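You operate a simulated robot arm through the tools that you are given. There is no shell and no other tool. Be economical: measure what you need, move in short steps, check, and stop when the job is done.

Carry out the task below with a simulated robot arm. There is one attempt and no reset: what you move stays moved.

## Task
Brush soy sauce on the green rice cake, serve it and cover the one left on the grill.
Fine: serve on the teal tray; brush back in the holder. A coat counts when it lies all over at full strength: go over it till it gets no stronger.

Only the result counts: the job must be done as asked and must still hold three seconds after the hand-in. Knocking over, shifting, dropping, spilling or breaking anything else fails it. A push-on lid holds only when it is set on centred and level and pressed home; a screw cap is set on level and turned clockwise until tight.

## Robot
A 6-joint arm with a two-finger parallel gripper, fixed in place. Base frame: the origin is at the foot of the arm, x ahead of it, y to its left, z up; the work surface is at about z = 0.72. Lengths are in m, angles in degrees, forces in N, time in s.
With the tool pointing down near the work surface it reaches from about 0.26 to 0.74 m from the base axis. Its first joint turns from -66.0 to 66.0 degrees. Payload 2.45 kg.
The tool frame sits at the grasp point between the pads (the TCP): z along the fingers, y along the line on which they close. The tips reach 0.024 m beyond it. The gripper opens to 0.068 m. The fingers are 0.017 m wide and 0.01 m thick; the gripper's body (0.04 by 0.07 m) begins 0.041 m behind the TCP.
Orientation is that of the tool frame in the base frame, as a unit quaternion [x, y, z, w]. With the fingers straight down and closing along the base's y, the tool's x points along the base's -x, its y along +y and its z along -z.

## Interface
- The arm moves only by the tool servo_tool. Its arguments are lists of equal length, an entry for each row: "delta_rot": the turn, a rotation vector about the base's x, y, z in degrees, a list of three; "travel": the shift along the base's x, y, z in m, a list of three; "jaw": the opening in per cent of the stroke, from 0 (shut) to 100 (fully open). In form: {"delta_rot": [[wx, wy, wz], ...], "travel": [[x, y, z], ...], "jaw": [jaw, ...]}. A call has 1 to 20 rows; each row is the pose to reach, as a shift and turn from the pose commanded when the call began. A row lasts 0.2 s, in which the tool goes at most 0.05 m and 8.6 degrees; a call with a longer step from one row to the next is refused whole, and so is a gripper value outside its range. A pose out of reach is approached as far as the arm can. The call stops where the force on the tool passes 50 N (or 10 N more than at its start, if that is more) or the arm is blocked; 0.2 s more then pass. The fingers move at their own pace (about 0.108 m/s each) and stop on an object; they squeeze with about 32 N. The grip force told is the motor's: it shows also when the fingers shut on nothing. Time passes only in rows, and 0.2 s behind the last, so rows that repeat a pose let the fingers close. It gives the time, the measured TCP pose, the force on the tool (base axes), the opening and the grip force at its end, in the units of the frame above (readings bear some noise), with the torque about the TCP (base axes, N m) and any sound that the robot's microphone picked up.
- Cameras (640 x 400 px; columns grow to the right, rows downward): "scene" is fixed at [0.1806, 0.4245, 1.4634]; the picture's right is [-0.62, -0.78, 0.00], its down [-0.45, 0.36, -0.82] and it looks along [0.64, -0.51, -0.57] (base axes); focal length 318 px, centre (320, 200). "wrist" rides on the gripper at [0.084, 0.011, -0.075] in the tool frame; the picture's right is [-0.13, 0.99, 0.00], its down [-0.60, -0.08, -0.79] and it looks along [-0.79, -0.10, 0.61] (tool axes); focal length 251 px, centre (320, 200). There is no depth. A picture from a camera that has moved, and an enlarged one, comes with that camera's place and axes in the base frame and with its lens.
- get_image(camera): a new picture of that camera. It takes no simulated time.
- enlarge(camera, box): a new picture of the part [left, top, right, bottom] of that camera's present view, enlarged. It takes no simulated time.
- finish_job(): hands the job in; it is judged then, once.

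Go step by step. Nothing tells you positions but the pictures and the camera data: compare them with the known pose of the tool, close in by small moves and look again before you grip or let go. The budget is 120 turns and 64 pictures, counting those below and the enlarged ones. Unless the task says otherwise, let go and move clear before handing in, and close with one line.

The tools are called after "Emit:" as a command line: name --argument value ..., lists and objects as JSON in quotes. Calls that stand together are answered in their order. servo_tool: Moves the arm, as the interface text tells. Its arguments: {"type":"object","properties":{"delta_rot":{"type":"array"},"travel":{"type":"array"},"jaw":{"type":"array"}},"required":["delta_rot","travel","jaw"]} The other tools are called the same way: get_image (camera) takes a picture; enlarge (camera, box) takes an enlarged picture of a part of a camera's view; finish_job () hands the job in.

At the start:

```text
time: 0.0
position: [0.5029, -0.0015, 1.1932]
tcp_rot: [0.001, 1.0, 0.0, 0.001]
wrist_force: [0.0, -0.5, 0.0]
wrist_torque: [-0.02, 0.01, 0.0]
width: 0.0682
finger_force: 0.1
```

scene: 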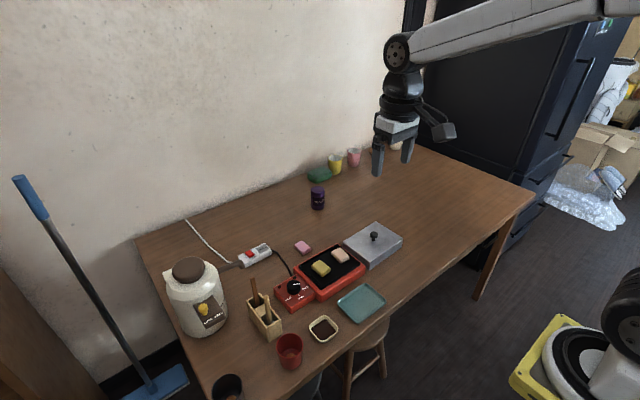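
wrist: 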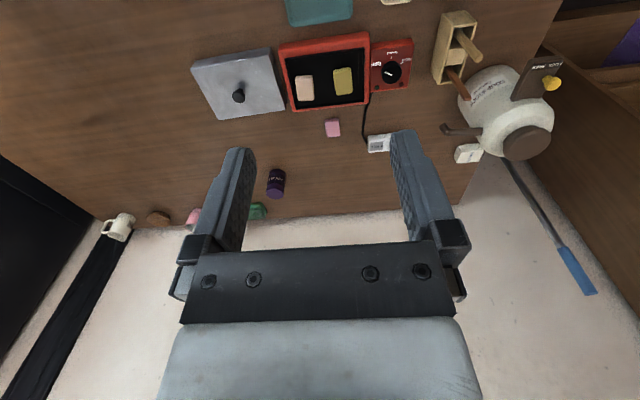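

I see a grill with two rice cakes (green-yellow and pinkish), a lid beside it, a brush holder, a sauce bowl and a teal tray. I'll enlarge the pictures to measure them.

Emit:
enlarge --camera "scene" --box '[230, 210, 420, 350]'

Emit:
enlarge --camera "wrist" --box '[180, 0, 560, 200]'

```text
2.86 times, centred on (325, 280) of scene
camera zoom: at [0.1806, 0.4245, 1.4634], right [-0.62, -0.78, 0.0], down [-0.45, 0.36, -0.82], along [0.64, -0.51, -0.57], focal length 908 px, centre (306, -29)
```

zoom: 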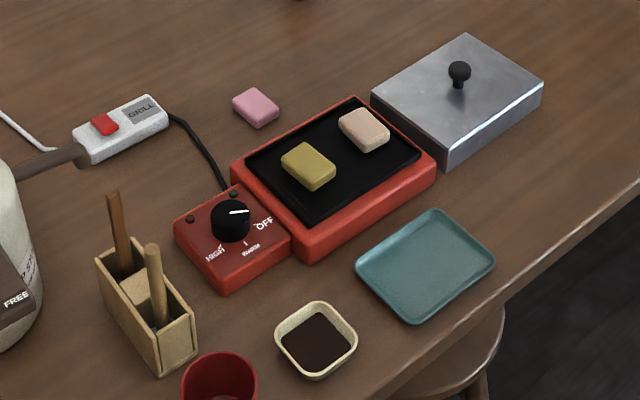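

```text
1.68 times, centred on (370, 100) of wrist
camera zoom: at [0.419, 0.0111, 1.2685], right [0.13, 0.99, 0.0], down [0.6, -0.08, 0.79], along [0.79, -0.1, -0.61], focal length 424 px, centre (236, 368)
```

zoom: 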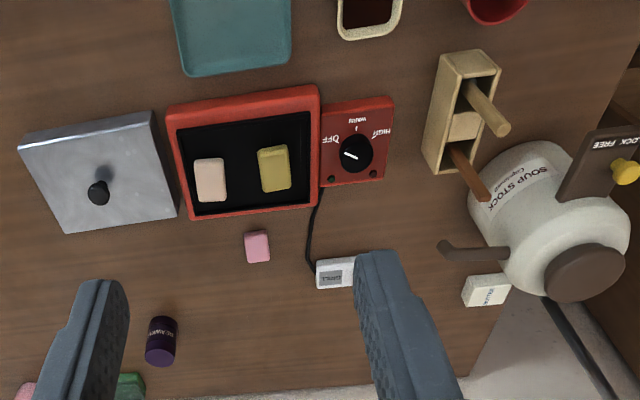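

Emit:
servo_tool --delta_rot '[[0, 0, 0], [0, 0, 0], [0, 0, 0], [0, 0, 0], [0, 0, 0], [0, 0, 0], [0, 0, 0]]' --travel '[[0, 0.03, -0.03], [0, 0.06, -0.06], [0, 0.09, -0.09], [0, 0.12, -0.12], [0, 0.15, -0.15], [0, 0.18, -0.17], [0, 0.19, -0.17]]' --jaw '[100, 100, 100, 100, 100, 100, 100]'

Emit:
get_image --camera "wrist"

Emit:
enlarge --camera "scene" --box '[240, 270, 300, 340]'

```text
time: 1.6
position: [0.5034, 0.1902, 1.0261]
tcp_rot: [0.001, 1.0, 0.0, 0.001]
wrist_force: [0.1, -0.7, -0.2]
wrist_torque: [0.03, 0.04, -0.03]
width: 0.068
finger_force: 0.1
```

```text
59 pictures are left
camera wrist: at [0.4203, 0.2021, 1.0993], right [0.13, 0.99, 0.0], down [0.6, -0.08, 0.79], along [0.79, -0.1, -0.61], focal length 251 px, centre (320, 200)
```

wrist: 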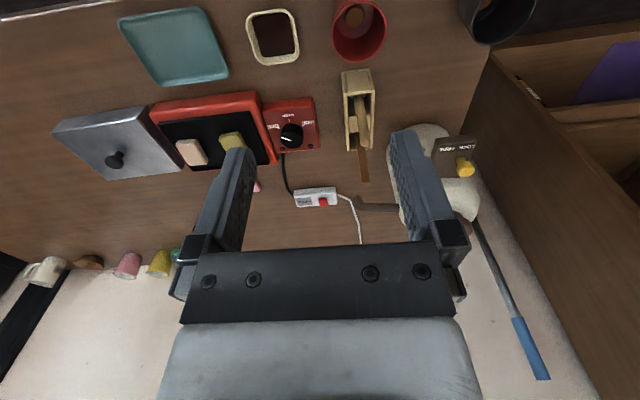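

```text
5.71 times, centred on (270, 305) of scene
camera zoom: at [0.1806, 0.4246, 1.4634], right [-0.62, -0.78, 0.0], down [-0.45, 0.36, -0.82], along [0.64, -0.51, -0.57], focal length 1817 px, centre (606, -400)
```

zoom: 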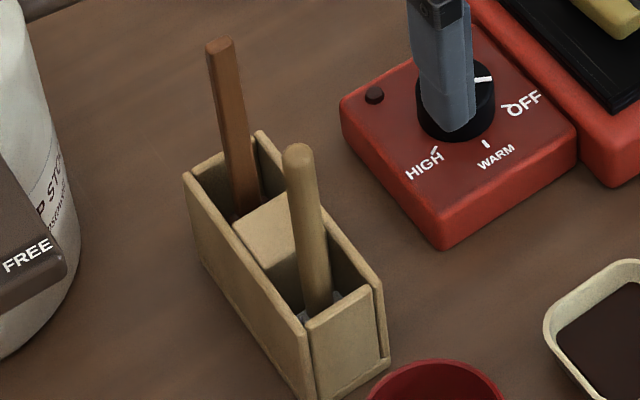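

Emit:
enlarge --camera "wrist" --box '[320, 50, 400, 190]'

Emit:
servo_tool --delta_rot '[[0, 0, 0], [0, 0, 0], [0, 0, 0], [0, 0, 0]]' --travel '[[0.04, 0, 0], [0.08, 0.0, 0], [0.1, 0.02, 0], [0.12, 0.035, 0]]' --jaw '[100, 100, 100, 100]'

Emit:
enlarge --camera "wrist" --box '[240, 0, 400, 100]'

```text
2.86 times, centred on (360, 120) of wrist
camera zoom: at [0.4203, 0.2021, 1.0993], right [0.13, 0.99, 0.0], down [0.6, -0.08, 0.79], along [0.79, -0.1, -0.61], focal length 718 px, centre (206, 429)
```

zoom: 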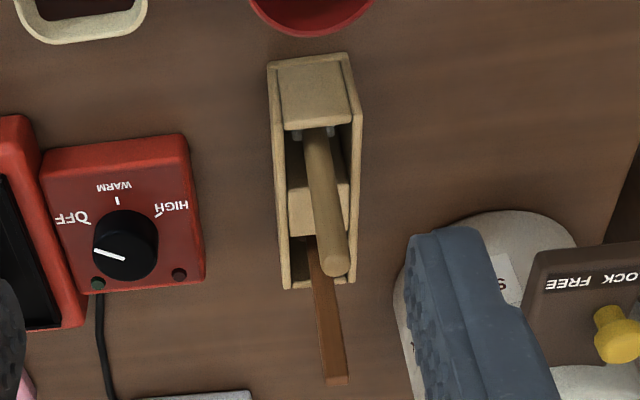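

```text
time: 2.6
position: [0.6229, 0.2238, 1.0224]
tcp_rot: [0.001, 1.0, 0.0, 0.001]
wrist_force: [-0.2, 0.4, -0.1]
wrist_torque: [0.02, 0.0, 0.0]
width: 0.0681
finger_force: 0.0
```

```text
4.00 times, centred on (320, 50) of wrist
camera zoom: at [0.5394, 0.2357, 1.0977], right [0.13, 0.99, 0.0], down [0.6, -0.08, 0.79], along [0.79, -0.1, -0.61], focal length 1006 px, centre (320, 800)
```

zoom: 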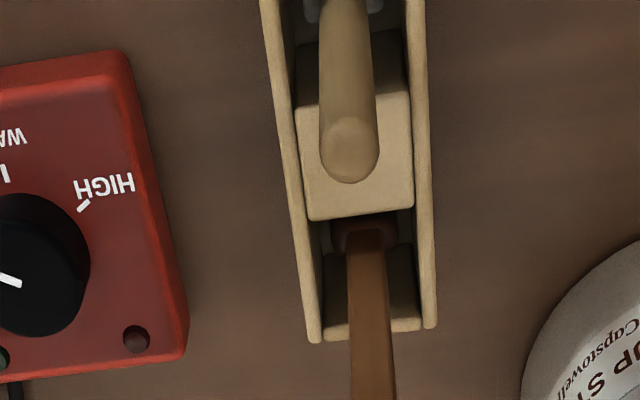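

Emit:
servo_tool --delta_rot '[[0, 0, 0], [0, 0, 0]]' --travel '[[-0.03, 0, -0.02], [-0.05, 0.0, -0.05]]' --jaw '[100, 100]'

Emit:
enlarge --camera "wrist" --box '[240, 0, 400, 100]'

```text
time: 3.2
position: [0.5716, 0.2232, 0.9738]
tcp_rot: [0.001, 1.0, 0.0, 0.001]
wrist_force: [0.4, 0.2, 0.6]
wrist_torque: [-0.01, 0.03, 0.01]
width: 0.068
finger_force: 0.2
```

```text
4.00 times, centred on (320, 50) of wrist
camera zoom: at [0.4893, 0.2355, 1.0479], right [0.13, 0.99, 0.0], down [0.6, -0.08, 0.79], along [0.79, -0.1, -0.61], focal length 1006 px, centre (320, 800)
```

zoom: 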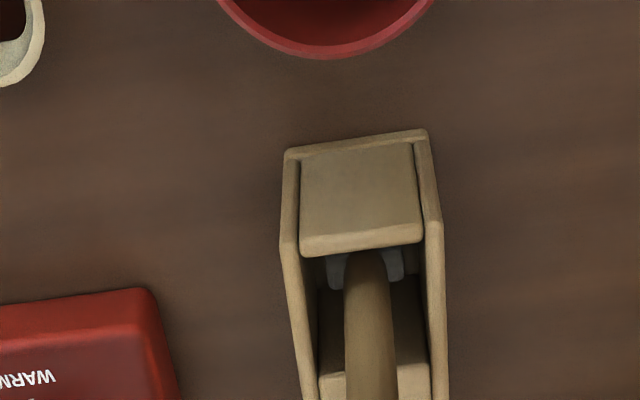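

Emit:
servo_tool --delta_rot '[[0, 0, 0], [0, 0, 0], [0, 0, 0]]' --travel '[[0.0, 0, 0.04], [0.04, 0.0, 0.04], [0.07, 0, 0.04]]' --jaw '[100, 100, 100]'

Emit:
enlarge --camera "wrist" --box '[280, 0, 360, 50]'

Emit:
enlarge --camera "scene" --box '[256, 290, 288, 320]'

```text
time: 4.0
position: [0.6437, 0.2255, 1.0143]
tcp_rot: [0.0, 1.0, 0.001, 0.001]
wrist_force: [-0.4, 0.5, 0.4]
wrist_torque: [0.01, 0.03, -0.02]
width: 0.0679
finger_force: 0.1
```

```text
8.00 times, centred on (320, 25) of wrist
camera zoom: at [0.5601, 0.2362, 1.0886], right [0.13, 0.99, 0.0], down [0.6, -0.08, 0.79], along [0.79, -0.1, -0.61], focal length 2012 px, centre (320, 1600)
```

zoom: 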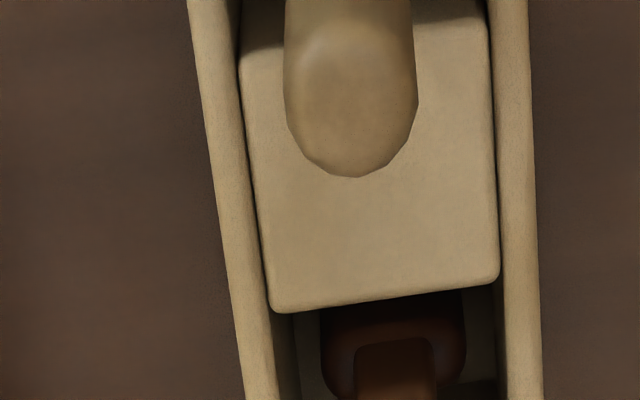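

```text
13.33 times, centred on (272, 305) of scene
camera zoom: at [0.1806, 0.4245, 1.4634], right [-0.62, -0.78, 0.0], down [-0.45, 0.36, -0.82], along [0.64, -0.51, -0.57], focal length 4240 px, centre (960, -1200)
```

zoom: 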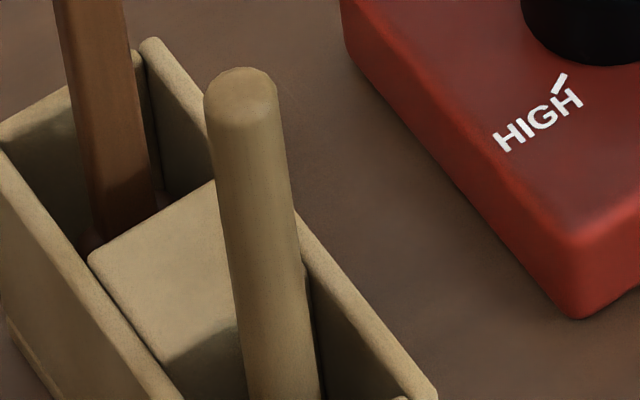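

Emit:
servo_tool --delta_rot '[[0, 8, 0], [0, 16, 0], [0, 24, 0], [0, 32, 0]]' --travel '[[0.0, 0, 0.0], [0.0, 0.0, 0.0], [0.02, 0, 0], [0.03, 0, 0]]' --jaw '[100, 100, 100, 100]'

Emit:
get_image --camera "wrist"

```text
time: 5.0
position: [0.6305, 0.2097, 1.0113]
tcp_rot: [0.001, 0.961, -0.001, -0.275]
wrist_force: [-0.4, 0.0, -0.1]
wrist_torque: [0.02, 0.02, 0.03]
width: 0.0682
finger_force: 0.0
out of reach, approached as far as the arm can: row 4
```

```text
52 pictures are left
camera wrist: at [0.5989, 0.2207, 1.1189], right [0.11, 0.99, -0.07], down [0.93, -0.08, 0.35], along [0.35, -0.1, -0.93], focal length 251 px, centre (320, 200)
```

wrist: 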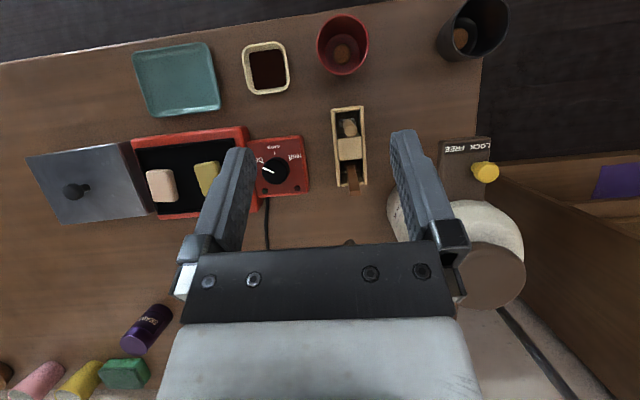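

Emit:
enlarge --camera "wrist" --box '[310, 95, 390, 205]'

Emit:
enlarge --camera "wrist" --box '[20, 20, 340, 230]'

```text
3.64 times, centred on (350, 150) of wrist
camera zoom: at [0.5989, 0.2207, 1.1189], right [0.11, 0.99, -0.07], down [0.93, -0.08, 0.35], along [0.35, -0.1, -0.93], focal length 914 px, centre (211, 382)
```

zoom: 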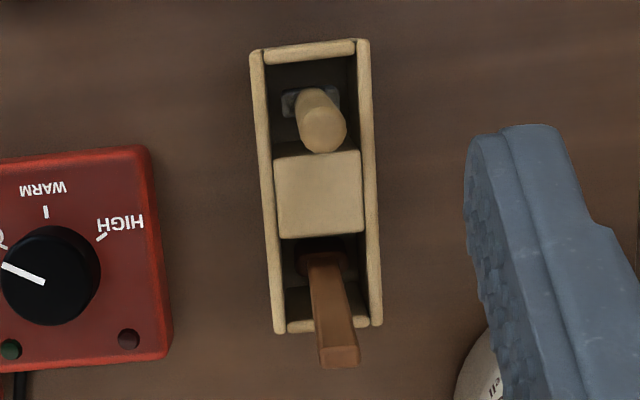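

```text
1.90 times, centred on (180, 125) of wrist
camera zoom: at [0.5989, 0.2207, 1.1189], right [0.11, 0.99, -0.07], down [0.93, -0.08, 0.35], along [0.35, -0.1, -0.93], focal length 479 px, centre (587, 343)
```

zoom: 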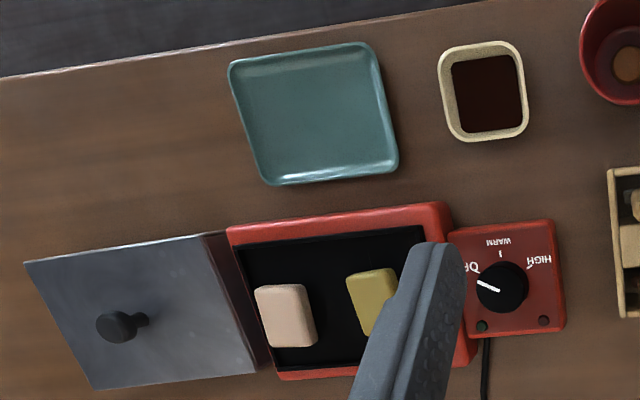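

Emit:
servo_tool --delta_rot '[[0, -8, 0], [0, -16, 0], [0, -24, 0], [0, -32, 0], [0, -32, 0]]' --travel '[[0.0, 0.005, 0.0], [0.0, 0.01, 0.0], [0.0, 0.019, 0], [-0.005, 0.019, -0.03], [-0.005, 0.019, -0.06]]' --jaw '[100, 100, 100, 100, 100]'

Emit:
get_image --camera "wrist"

```text
time: 6.2
position: [0.625, 0.2291, 0.9505]
tcp_rot: [0.001, 1.0, 0.0, 0.001]
wrist_force: [0.1, 0.2, 0.2]
wrist_torque: [-0.01, -0.01, 0.02]
width: 0.068
finger_force: 0.1
```

```text
49 pictures are left
camera wrist: at [0.5413, 0.241, 1.0252], right [0.13, 0.99, 0.0], down [0.6, -0.08, 0.8], along [0.79, -0.1, -0.61], focal length 251 px, centre (320, 200)
```

wrist: 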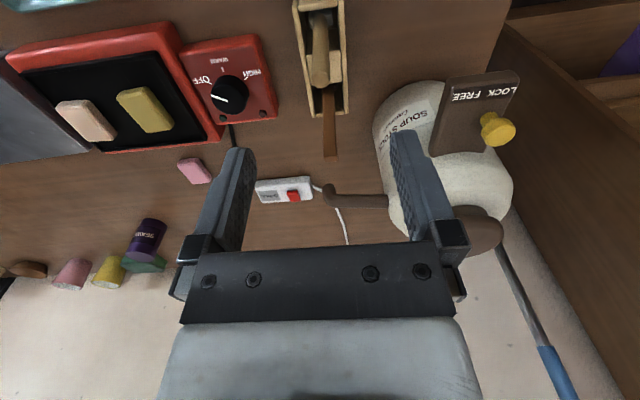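

Emit:
servo_tool --delta_rot '[[0, 0, 0], [0, 0, 0], [0, 0, 0], [0, 0, 0]]' --travel '[[-0.001, 0.001, -0.04], [-0.001, 0.001, -0.08], [-0.001, 0.001, -0.11], [-0.001, 0.001, -0.118]]' --jaw '[60, 60, 60, 60]'

Emit:
enlarge --camera "scene" --box '[220, 230, 320, 350]'

Emit:
get_image --camera "wrist"

```text
time: 7.2
position: [0.6234, 0.2285, 0.8336]
tcp_rot: [0.002, 1.0, -0.001, 0.001]
wrist_force: [-0.7, 0.4, 0.1]
wrist_torque: [0.02, 0.03, 0.0]
width: 0.0407
finger_force: 0.1
```

```text
3.33 times, centred on (270, 290) of scene
camera zoom: at [0.1806, 0.4245, 1.4634], right [-0.62, -0.78, 0.0], down [-0.45, 0.36, -0.82], along [0.64, -0.51, -0.57], focal length 1060 px, centre (487, -100)
```

zoom: 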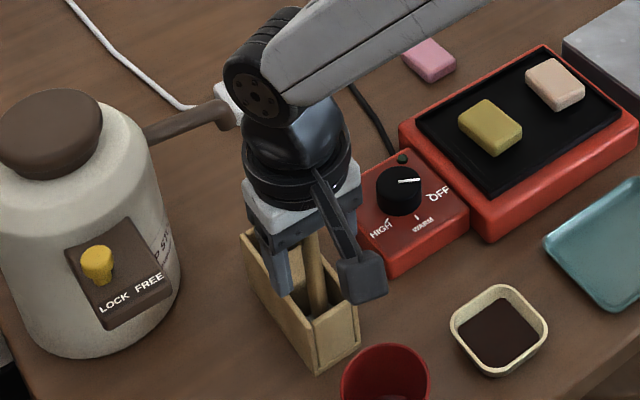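

```text
47 pictures are left
camera wrist: at [0.5401, 0.241, 0.908], right [0.13, 0.99, 0.0], down [0.6, -0.08, 0.79], along [0.79, -0.1, -0.61], focal length 251 px, centre (320, 200)
```

wrist: 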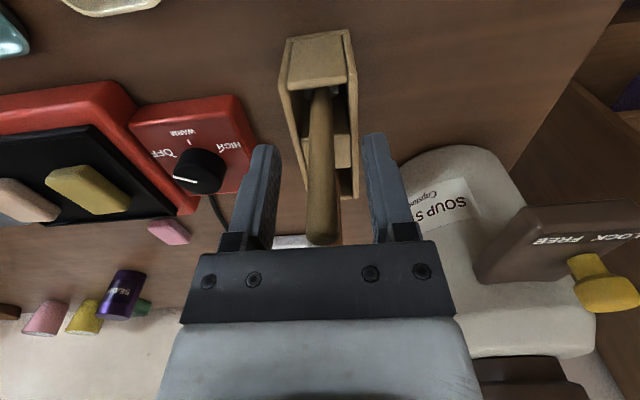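

The pale handle sits centred between the fingers. I'll close, lift it out and look at its head.

Emit:
servo_tool --delta_rot '[[0, 0, 0], [0, 0, 0], [0, 0, 0], [0, 0, 0], [0, 0, 0], [0, 0, 0], [0, 0, 0]]' --travel '[[0, 0, 0], [0, 0, 0], [0, 0, 0.02], [0, 0, 0.05], [0, 0, 0.08], [0, 0, 0.12], [0, 0, 0.13]]' --jaw '[0, 0, 0, 0, 0, 0, 0]'

Emit:
enlarge --camera "scene" --box '[220, 210, 340, 350]'

Emit:
get_image --camera "wrist"

```text
time: 8.8
position: [0.6228, 0.2258, 0.9645]
tcp_rot: [0.001, 1.0, 0.0, 0.001]
wrist_force: [-0.5, 0.6, -0.2]
wrist_torque: [0.03, -0.01, 0.0]
width: 0.0115
finger_force: 32.2
```

```text
2.86 times, centred on (280, 280) of scene
camera zoom: at [0.1806, 0.4245, 1.4634], right [-0.62, -0.78, 0.0], down [-0.45, 0.36, -0.82], along [0.64, -0.51, -0.57], focal length 908 px, centre (434, -29)
```

zoom: 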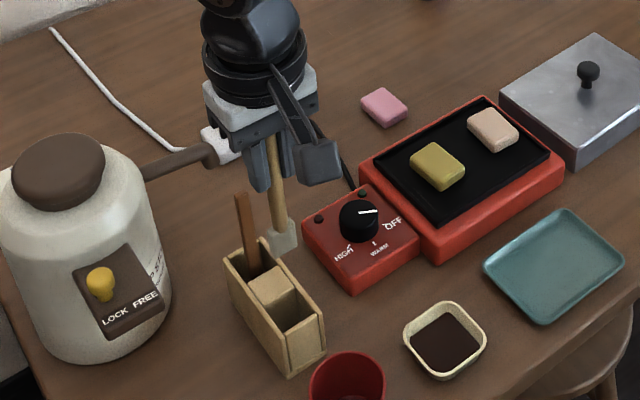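

```text
45 pictures are left
camera wrist: at [0.5399, 0.2385, 1.0388], right [0.13, 0.99, 0.0], down [0.6, -0.08, 0.79], along [0.79, -0.1, -0.61], focal length 251 px, centre (320, 200)
```

wrist: 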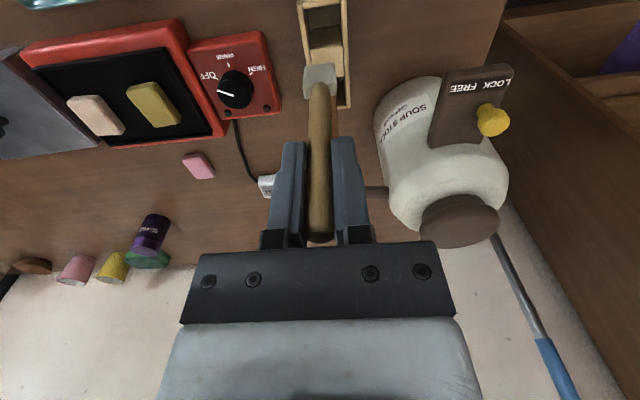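

Emit:
enlarge --camera "scene" --box '[300, 275, 340, 305]'

Emit:
enlarge --camera "wrist" --box '[290, 50, 350, 110]'

Emit:
enlarge --camera "scene" --box '[300, 240, 345, 310]'

```text
13.33 times, centred on (320, 290) of scene
camera zoom: at [0.1806, 0.4245, 1.4634], right [-0.62, -0.78, 0.0], down [-0.45, 0.36, -0.82], along [0.64, -0.51, -0.57], focal length 4240 px, centre (320, -1000)
```

zoom: 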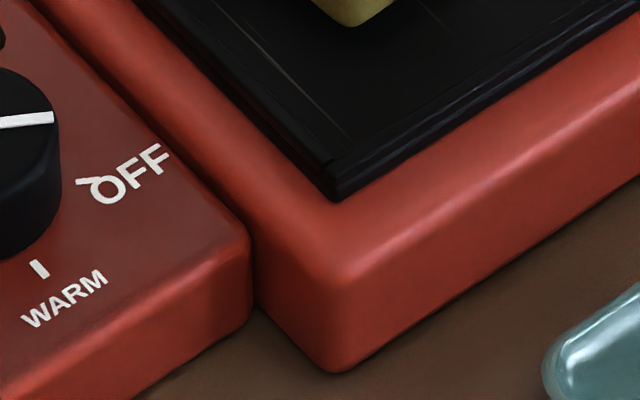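

```text
6.67 times, centred on (320, 80) of wrist
camera zoom: at [0.5399, 0.2385, 1.0388], right [0.13, 0.99, 0.0], down [0.6, -0.08, 0.79], along [0.79, -0.1, -0.61], focal length 1676 px, centre (320, 1000)
```

zoom: 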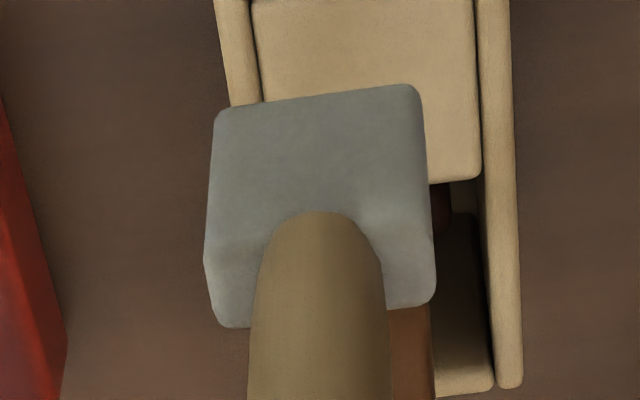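

```text
5.71 times, centred on (322, 275) of scene
camera zoom: at [0.1806, 0.4245, 1.4634], right [-0.62, -0.78, 0.0], down [-0.45, 0.36, -0.82], along [0.64, -0.51, -0.57], focal length 1817 px, centre (306, -229)
```

zoom: 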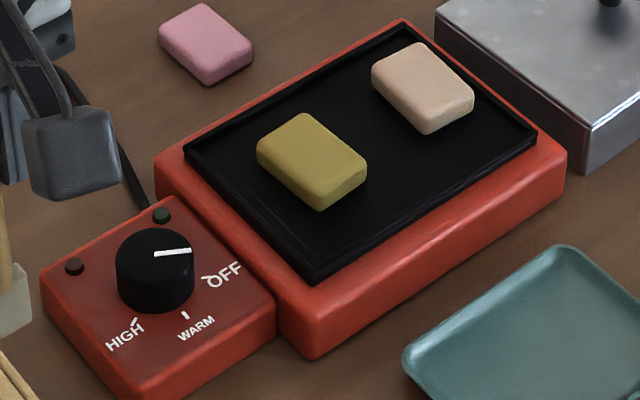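

Emit:
enlarge --camera "scene" --box '[250, 270, 286, 304]'

```text
11.76 times, centred on (268, 287) of scene
camera zoom: at [0.1806, 0.4245, 1.4634], right [-0.62, -0.78, 0.0], down [-0.45, 0.36, -0.82], along [0.64, -0.51, -0.57], focal length 3741 px, centre (932, -824)
```

zoom: 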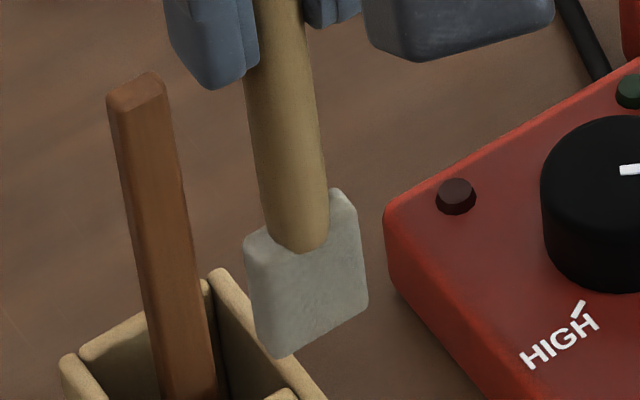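

This is a flat scraper rather than a bristle brush, so I'll put it back exactly and check the dark one.

Emit:
servo_tool --delta_rot '[[0, 0, 0], [0, 0, 0], [0, 0, 0], [0, 0, 0], [0, 0, 0], [0, 0, 0]]' --travel '[[0, 0, -0.03], [0, 0, -0.05], [0, 0, -0.08], [0, 0, -0.11], [0, 0, -0.129], [0, 0, -0.129]]' --jaw '[0, 0, 0, 0, 0, 0]'

Emit:
enlarge --camera "wrist" --box '[220, 10, 420, 260]'

```text
time: 10.2
position: [0.625, 0.2277, 0.8361]
tcp_rot: [0.001, 1.0, 0.0, 0.0]
wrist_force: [-0.1, -0.2, -0.1]
wrist_torque: [-0.01, 0.06, -0.03]
width: 0.0113
finger_force: 32.0
```

```text
1.60 times, centred on (320, 135) of wrist
camera zoom: at [0.5409, 0.2399, 0.91], right [0.13, 0.99, 0.0], down [0.6, -0.08, 0.79], along [0.79, -0.1, -0.61], focal length 402 px, centre (320, 304)
```

zoom: 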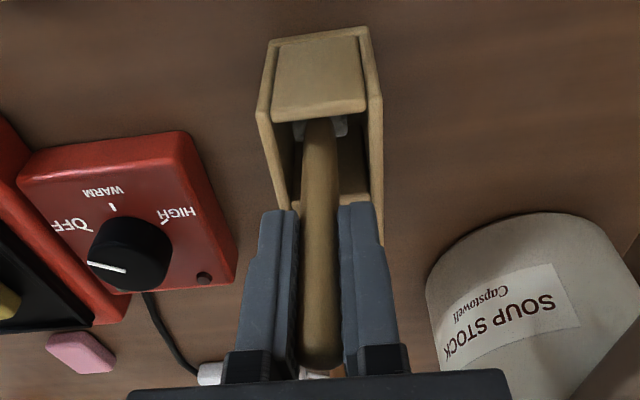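

Emit:
servo_tool --delta_rot '[[0, 0, 0], [0, 0, 0], [0, 0, 0], [0, 0, 0], [0, 0, 0], [0, 0, 0], [0, 0, 0], [0, 0, 0], [0, 0, 0]]' --travel '[[0, 0, -0.002], [0, 0, -0.002], [0, 0, -0.002], [0, 0, -0.002], [0, 0, 0.03], [0, 0, 0.07], [0.03, 0, 0.1], [0.06, 0.001, 0.1], [0.06, 0.001, 0.1]]' --jaw '[0, 60, 60, 60, 60, 60, 60, 60, 60]'

Emit:
get_image --camera "wrist"

```text
time: 12.2
position: [0.6836, 0.229, 0.9361]
tcp_rot: [0.001, 1.0, -0.001, 0.0]
wrist_force: [0.1, 0.3, 0.2]
wrist_torque: [-0.02, -0.03, -0.01]
width: 0.0408
finger_force: 0.0
```

```text
39 pictures are left
camera wrist: at [0.5996, 0.2416, 1.0087], right [0.13, 0.99, 0.0], down [0.6, -0.08, 0.79], along [0.79, -0.1, -0.61], focal length 251 px, centre (320, 200)
```

wrist: 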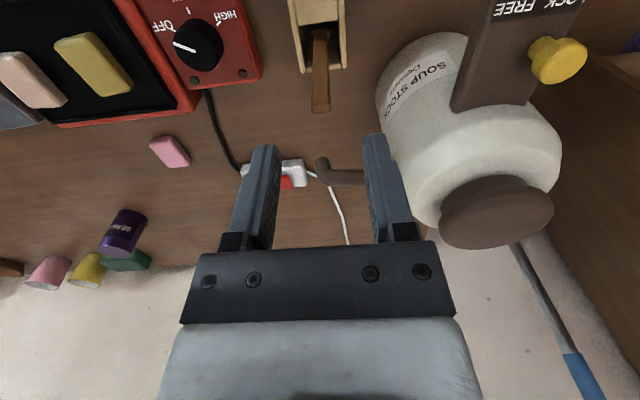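

Emit:
servo_tool --delta_rot '[[0, 0, 0], [0, 0, 0], [0, 0, 0], [0, 0, 0]]' --travel '[[0, 0.001, -0.03], [0, 0.001, -0.06], [0, 0.001, -0.085], [0, 0.001, -0.092]]' --jaw '[60, 60, 60, 60]'

Emit:
get_image --camera "wrist"

```text
time: 13.2
position: [0.6843, 0.2292, 0.8432]
tcp_rot: [0.001, 1.0, 0.0, 0.001]
wrist_force: [0.9, -0.6, 0.6]
wrist_torque: [0.02, 0.01, 0.02]
width: 0.041
finger_force: 0.1
```

```text
38 pictures are left
camera wrist: at [0.6006, 0.2413, 0.9173], right [0.13, 0.99, 0.0], down [0.6, -0.08, 0.79], along [0.79, -0.1, -0.61], focal length 251 px, centre (320, 200)
```

wrist: 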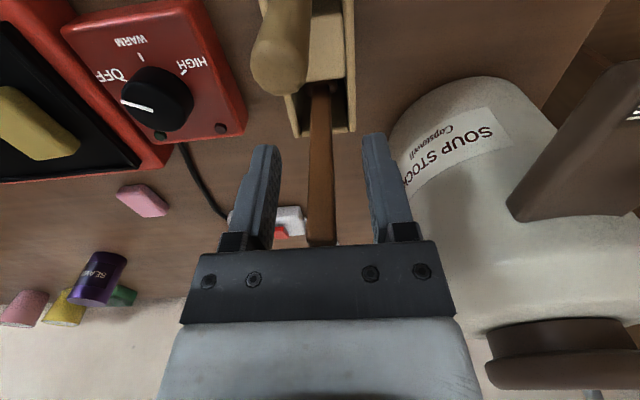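

Emit:
servo_tool --delta_rot '[[0, 0, 0], [0, 0, 0], [0, 0, 0], [0, 0, 0], [0, 0, 0], [0, 0, 0], [0, 0, 0]]' --travel '[[0, 0, 0], [0, 0, 0], [0, 0, 0.02], [0, 0, 0.05], [0, 0, 0.08], [0, 0, 0.12], [0, 0, 0.14]]' --jaw '[0, 0, 0, 0, 0, 0, 0]'

Emit:
enlarge --camera "scene" --box '[235, 230, 305, 300]'

Emit:
get_image --camera "wrist"

```text
time: 14.8
position: [0.6852, 0.2277, 0.982]
tcp_rot: [0.001, 1.0, -0.001, 0.001]
wrist_force: [0.6, -0.4, 0.9]
wrist_torque: [-0.01, 0.01, -0.03]
width: 0.0108
finger_force: 32.3
```

```text
5.71 times, centred on (270, 265) of scene
camera zoom: at [0.1806, 0.4245, 1.4634], right [-0.62, -0.78, 0.0], down [-0.45, 0.36, -0.82], along [0.64, -0.51, -0.57], focal length 1817 px, centre (606, -171)
```

zoom: 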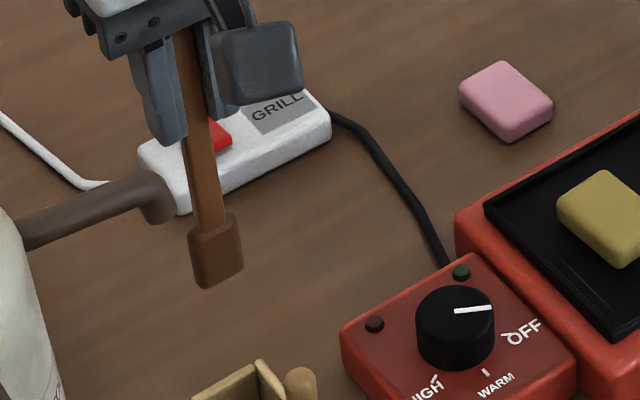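

```text
36 pictures are left
camera wrist: at [0.6022, 0.2408, 1.0563], right [0.13, 0.99, 0.0], down [0.6, -0.08, 0.79], along [0.79, -0.1, -0.61], focal length 251 px, centre (320, 200)
```

wrist: 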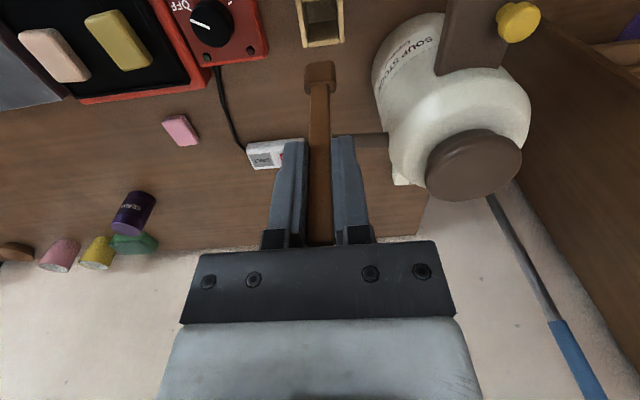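

Emit:
enlarge --camera "scene" --box '[248, 252, 268, 272]'

Emit:
enlarge --camera "wrist" --box '[295, 55, 345, 95]'

```text
16.00 times, centred on (258, 262) of scene
camera zoom: at [0.1806, 0.4245, 1.4634], right [-0.62, -0.78, 0.0], down [-0.45, 0.36, -0.82], along [0.64, -0.51, -0.57], focal length 5088 px, centre (1312, -792)
```

zoom: 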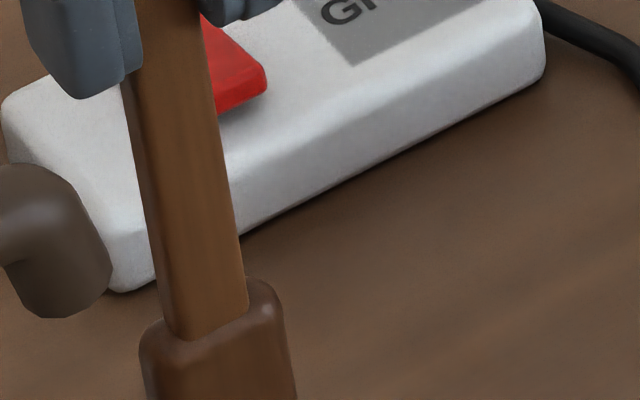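

```text
10.00 times, centred on (320, 75) of wrist
camera zoom: at [0.6022, 0.2408, 1.0563], right [0.13, 0.99, 0.0], down [0.6, -0.08, 0.79], along [0.79, -0.1, -0.61], focal length 2514 px, centre (320, 1450)
```

zoom: 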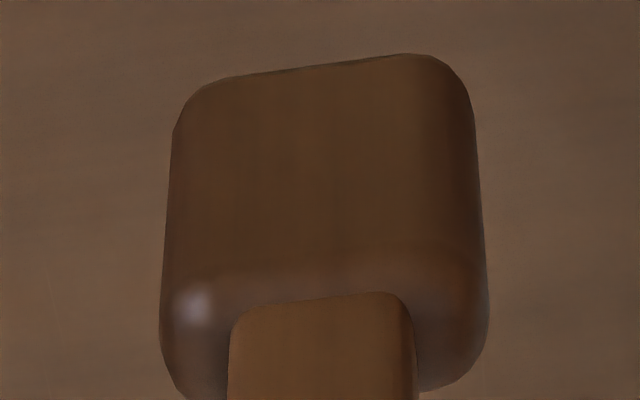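

Emit:
servo_tool --delta_rot '[[0, 0, 0], [0, 0, 0], [0, 0, 0], [0, 0, 0], [0, 0, 0], [0, 0, 0], [0, 0, 0]]' --travel '[[-0.03, -0.03, 0], [-0.06, -0.06, 0], [-0.09, -0.09, 0], [-0.12, -0.1, 0], [-0.14, -0.1, -0.03], [-0.14, -0.1, -0.06], [-0.14, -0.1, -0.08]]' --jaw '[0, 0, 0, 0, 0, 0, 0]'

Emit:
enlarge --camera "scene" --box '[270, 260, 370, 350]'

Emit:
get_image --camera "wrist"

```text
time: 16.4
position: [0.544, 0.1296, 0.9023]
tcp_rot: [0.001, 1.0, 0.0, 0.001]
wrist_force: [-0.4, -0.4, -0.1]
wrist_torque: [-0.04, 0.02, 0.01]
width: 0.011
finger_force: 32.2
```

```text
4.44 times, centred on (320, 305) of scene
camera zoom: at [0.1806, 0.4245, 1.4634], right [-0.62, -0.78, 0.0], down [-0.45, 0.36, -0.82], along [0.64, -0.51, -0.57], focal length 1413 px, centre (320, -267)
```

zoom: 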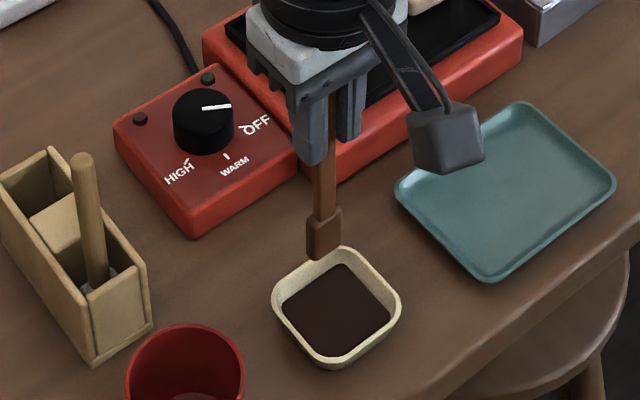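

```text
32 pictures are left
camera wrist: at [0.4608, 0.1421, 0.9763], right [0.13, 0.99, 0.0], down [0.6, -0.08, 0.79], along [0.79, -0.1, -0.61], focal length 251 px, centre (320, 200)
```

wrist: 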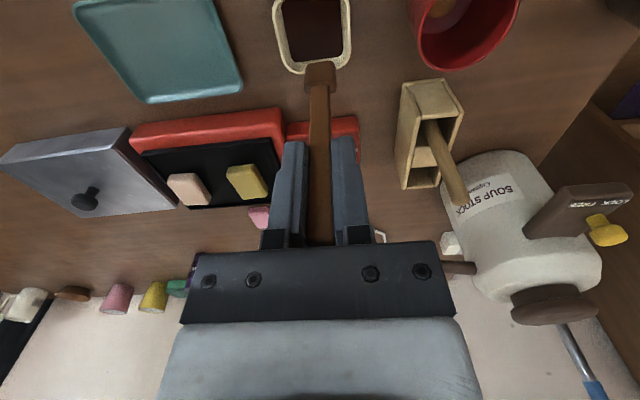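

Emit:
servo_tool --delta_rot '[[0, 0, 0], [0, 0, 0], [0, 0, 0], [0, 0, 0]]' --travel '[[0, -0.003, -0.03], [0, -0.003, -0.05], [0, -0.003, -0.057], [0, -0.003, -0.062]]' --jaw '[0, 0, 0, 0]'

Emit:
enlarge --camera "scene" --box '[290, 280, 360, 350]'

```text
time: 17.4
position: [0.5465, 0.1277, 0.8438]
tcp_rot: [0.001, 1.0, 0.001, 0.005]
wrist_force: [-1.0, -3.0, 29.8]
wrist_torque: [-0.34, 0.11, 0.01]
width: 0.0113
finger_force: 32.1
```

```text
5.71 times, centred on (325, 315) of scene
camera zoom: at [0.18, 0.4243, 1.4635], right [-0.62, -0.78, 0.0], down [-0.45, 0.36, -0.82], along [0.64, -0.51, -0.57], focal length 1817 px, centre (291, -457)
```

zoom: 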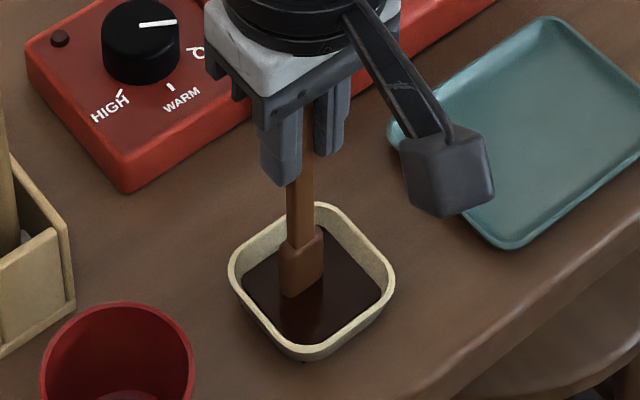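

Emit:
servo_tool --delta_rot '[[0, 0, 0], [0, 0, 0], [0, 0, 0], [0, 0, 0]]' --travel '[[0, 0, 0.01], [0, 0, 0.01], [0, 0, 0.03], [0, 0, 0.07]]' --jaw '[0, 0, 0, 0]'

Emit:
enlarge --camera "scene" --box '[290, 280, 360, 350]'

```text
time: 18.4
position: [0.5439, 0.1277, 0.9112]
tcp_rot: [0.0, 1.0, 0.0, 0.001]
wrist_force: [-0.3, -1.3, -1.6]
wrist_torque: [-0.03, 0.02, 0.0]
width: 0.011
finger_force: 31.7
```

```text
5.71 times, centred on (325, 315) of scene
camera zoom: at [0.1806, 0.4245, 1.4634], right [-0.62, -0.78, 0.0], down [-0.45, 0.36, -0.82], along [0.64, -0.51, -0.57], focal length 1817 px, centre (291, -457)
```

zoom: 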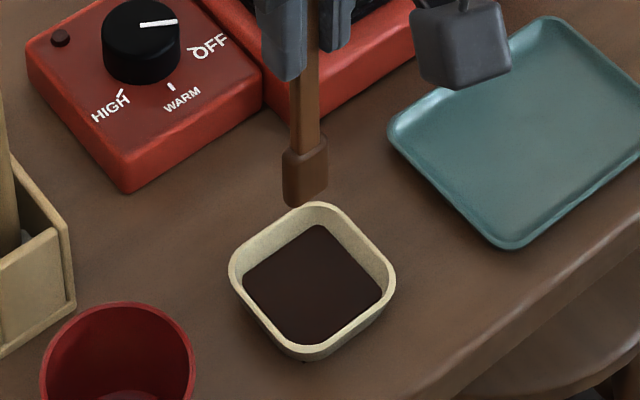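

Emit:
servo_tool --delta_rot '[[0, 0, 0], [0, 0, 0], [0, 0, 0], [0, 0, 0], [0, 0, 0], [0, 0, 0], [0, 0, 0]]' --travel '[[0, 0, 0.03], [0.03, -0.025, 0.03], [0.06, -0.05, 0.03], [0.09, -0.075, 0.03], [0.12, -0.1, 0.03], [0.137, -0.104, 0.03], [0.137, -0.104, 0.0]]' --jaw '[0, 0, 0, 0, 0, 0, 0]'

Emit:
enlarge --camera "scene" --box '[290, 240, 360, 290]'

Emit:
enlarge --camera "wrist" --box '[220, 0, 420, 130]'

```text
time: 20.0
position: [0.6812, 0.0208, 0.9103]
tcp_rot: [0.001, 1.0, 0.0, 0.0]
wrist_force: [0.1, 0.3, 0.2]
wrist_torque: [0.04, 0.05, -0.02]
width: 0.0109
finger_force: 31.6
```

```text
8.00 times, centred on (325, 265) of scene
camera zoom: at [0.1806, 0.4245, 1.4634], right [-0.62, -0.78, 0.0], down [-0.45, 0.36, -0.82], along [0.64, -0.51, -0.57], focal length 2544 px, centre (280, -320)
```

zoom: 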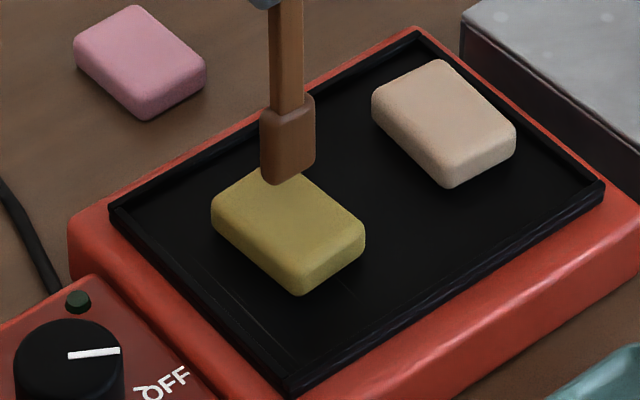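

```text
3.08 times, centred on (320, 65) of wrist
camera zoom: at [0.598, 0.034, 0.9844], right [0.13, 0.99, 0.0], down [0.6, -0.08, 0.79], along [0.79, -0.1, -0.61], focal length 774 px, centre (320, 615)
```

zoom: 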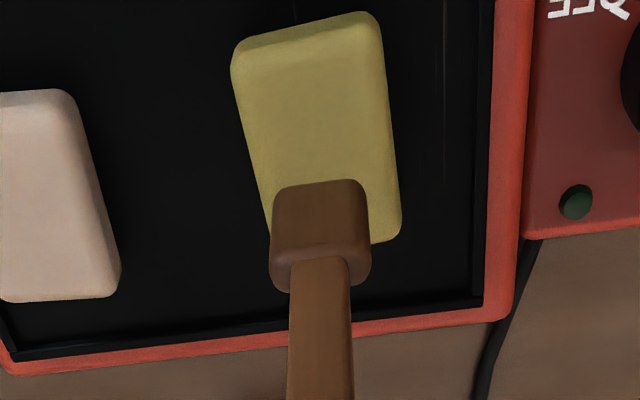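

Emit:
servo_tool --delta_rot '[[0, 0, 0], [0, 0, 0], [0, 0, 0], [0, 0, 0]]' --travel '[[-0.003, 0.004, 0], [-0.003, 0.004, -0.015], [-0.003, 0.004, -0.022], [-0.003, 0.004, -0.025]]' --jaw '[0, 0, 0, 0]'

Emit:
enlarge --camera "scene" --box '[290, 240, 360, 290]'

```text
time: 21.0
position: [0.6795, 0.0263, 0.8893]
tcp_rot: [0.001, 1.0, 0.0, 0.008]
wrist_force: [0.8, -0.1, 29.8]
wrist_torque: [-0.04, -0.09, 0.04]
width: 0.0111
finger_force: 31.9
```

```text
8.00 times, centred on (325, 265) of scene
camera zoom: at [0.1799, 0.4245, 1.4635], right [-0.62, -0.78, 0.0], down [-0.45, 0.36, -0.82], along [0.64, -0.51, -0.57], focal length 2544 px, centre (280, -320)
```

zoom: 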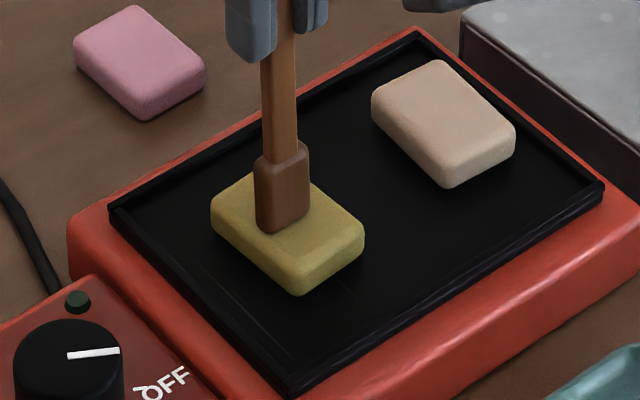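

Emit:
servo_tool --delta_rot '[[0, 0, 0], [0, 0, 0], [0, 0, 0], [0, 0, 0]]' --travel '[[0, 0, 0.0028], [0.004, 0, 0.0028], [0.008, 0, 0.0028], [0.012, 0, 0.0028]]' --jaw '[0, 0, 0, 0]'

Emit:
enlarge --camera "scene" --box '[290, 240, 360, 290]'

```text
time: 22.0
position: [0.6875, 0.0272, 0.887]
tcp_rot: [0.0, 1.0, 0.0, -0.002]
wrist_force: [-5.8, 0.4, 10.5]
wrist_torque: [0.01, 0.74, 0.02]
width: 0.0109
finger_force: 32.6
```

```text
8.00 times, centred on (325, 265) of scene
camera zoom: at [0.1802, 0.4245, 1.4634], right [-0.62, -0.78, 0.0], down [-0.45, 0.36, -0.82], along [0.64, -0.51, -0.57], focal length 2544 px, centre (280, -320)
```

zoom: 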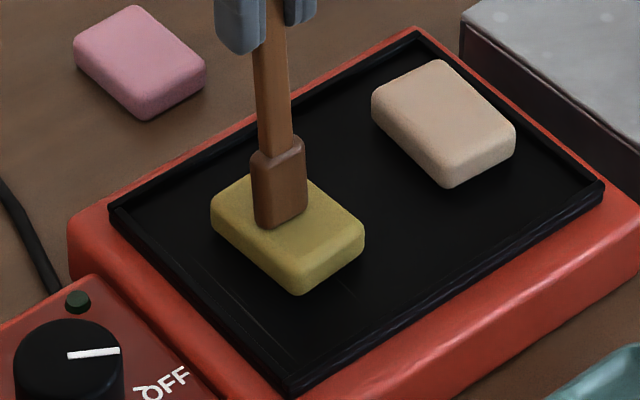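

Emit:
servo_tool --delta_rot '[[0, 0, 0], [0, 0, 0], [0, 0, 0]]' --travel '[[0, 0, 0.004], [0.02, 0, 0.025], [0.03, 0, 0.04]]' --jaw '[0, 0, 0]'

Emit:
enlarge --camera "scene" --box '[290, 240, 360, 290]'

```text
time: 22.8
position: [0.7189, 0.0255, 0.9276]
tcp_rot: [0.001, 1.0, -0.001, 0.0]
wrist_force: [-0.7, 0.1, -0.2]
wrist_torque: [0.01, 0.02, 0.0]
width: 0.0111
finger_force: 32.4
```

```text
8.00 times, centred on (325, 265) of scene
camera zoom: at [0.1806, 0.4245, 1.4634], right [-0.62, -0.78, 0.0], down [-0.45, 0.36, -0.82], along [0.64, -0.51, -0.57], focal length 2544 px, centre (280, -320)
```

zoom: 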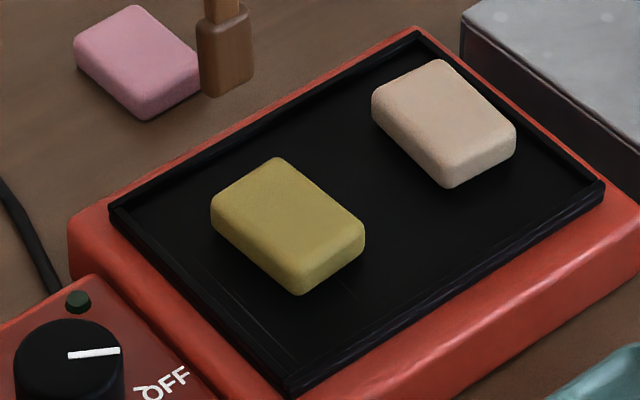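

Emit:
servo_tool --delta_rot '[[0, 0, 0], [0, 0, 0], [0, 0, 0], [0, 0, 0], [0, 0, 0], [0, 0, 0], [0, 0, 0], [0, 0, 0], [0, 0, 0], [0, 0, 0]]' --travel '[[-0.027, 0, -0.02], [-0.027, 0, -0.037], [-0.027, 0, -0.0385], [-0.034, 0, -0.0385], [-0.04, 0, -0.0385], [-0.046, 0, -0.0385], [-0.052, 0, -0.0385], [-0.045, 0, -0.0385], [-0.038, 0, -0.0385], [-0.032, 0, -0.0385]]' --jaw '[0, 0, 0, 0, 0, 0, 0, 0, 0, 0]'

Emit:
enlarge --camera "scene" --box '[290, 240, 360, 290]'

```text
time: 25.0
position: [0.6875, 0.026, 0.8893]
tcp_rot: [0.001, 1.0, 0.001, 0.0]
wrist_force: [-0.6, 0.7, -1.1]
wrist_torque: [-0.01, -0.03, 0.01]
width: 0.011
finger_force: 31.7
```

```text
8.00 times, centred on (325, 265) of scene
camera zoom: at [0.1806, 0.4245, 1.4634], right [-0.62, -0.78, 0.0], down [-0.45, 0.36, -0.82], along [0.64, -0.51, -0.57], focal length 2544 px, centre (280, -320)
```

zoom: 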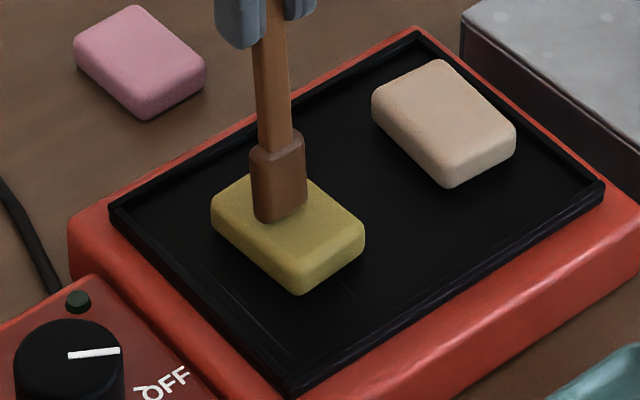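

Emit:
servo_tool --delta_rot '[[0, 0, 0], [0, 0, 0], [0, 0, 0], [0, 0, 0], [0, 0, 0], [0, 0, 0]]' --travel '[[0, 0, -0.0015], [-0.006, 0, -0.0015], [-0.012, 0, -0.0015], [-0.018, 0, -0.0015], [-0.02, 0, -0.0015], [-0.014, 0, -0.0015]]' --jaw '[0, 0, 0, 0, 0, 0]'

Emit:
enlarge --camera "scene" --box '[300, 245, 340, 280]'

```text
time: 26.4
position: [0.6731, 0.0259, 0.8886]
tcp_rot: [0.001, 1.0, 0.001, 0.001]
wrist_force: [0.0, 0.6, -1.2]
wrist_torque: [0.03, 0.0, -0.02]
width: 0.011
finger_force: 32.1
```

```text
11.43 times, centred on (320, 262) of scene
camera zoom: at [0.1806, 0.4245, 1.4634], right [-0.62, -0.78, 0.0], down [-0.45, 0.36, -0.82], along [0.64, -0.51, -0.57], focal length 3634 px, centre (320, -514)
```

zoom: 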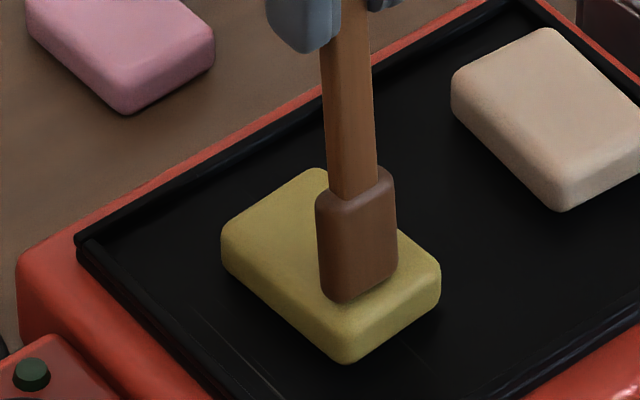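

Emit:
servo_tool --delta_rot '[[0, 0, 0], [0, 0, 0], [0, 0, 0], [0, 0, 0], [0, 0, 0], [0, 0, 0]]' --travel '[[0, 0, -0.0015], [0.003, 0, -0.002], [0.007, 0, -0.002], [0.011, 0, -0.002], [0.015, 0, -0.002], [0.015, 0, -0.002]]' --jaw '[0, 0, 0, 0, 0, 0]'

```text
time: 27.8
position: [0.689, 0.0262, 0.8879]
tcp_rot: [0.001, 1.0, 0.0, 0.002]
wrist_force: [-1.2, 0.3, 7.2]
wrist_torque: [0.0, 0.24, 0.01]
width: 0.0109
finger_force: 32.2
```

Light contact now (about 7 N) and the head is sliding. I'll make one more stroke, then lift and look.

Emit:
servo_tool --delta_rot '[[0, 0, 0], [0, 0, 0], [0, 0, 0], [0, 0, 0], [0, 0, 0], [0, 0, 0], [0, 0, 0]]' --travel '[[-0.005, 0, 0], [-0.01, 0, 0], [-0.015, 0, 0], [-0.02, 0, 0], [-0.02, 0, 0.01], [-0.01, 0, 0.03], [0.02, 0, 0.05]]' --jaw '[0, 0, 0, 0, 0, 0, 0]'

Emit:
enlarge --camera "scene" --box '[290, 235, 350, 285]'

```text
time: 29.4
position: [0.7077, 0.0261, 0.9362]
tcp_rot: [0.001, 1.0, 0.0, 0.0]
wrist_force: [0.4, -0.3, 0.0]
wrist_torque: [0.01, 0.01, 0.0]
width: 0.0108
finger_force: 31.2
```

```text
8.00 times, centred on (320, 260) of scene
camera zoom: at [0.1806, 0.4245, 1.4634], right [-0.62, -0.78, 0.0], down [-0.45, 0.36, -0.82], along [0.64, -0.51, -0.57], focal length 2544 px, centre (320, -280)
```

zoom: 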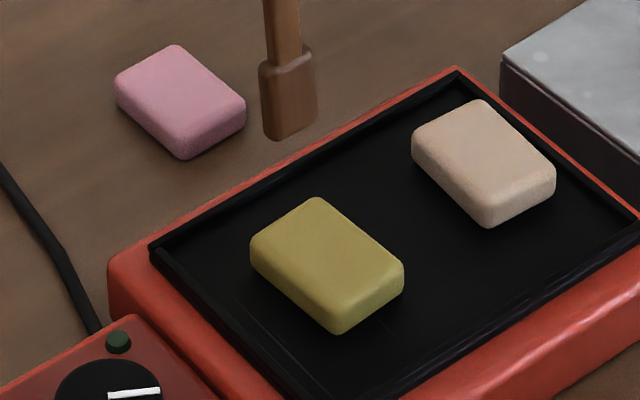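

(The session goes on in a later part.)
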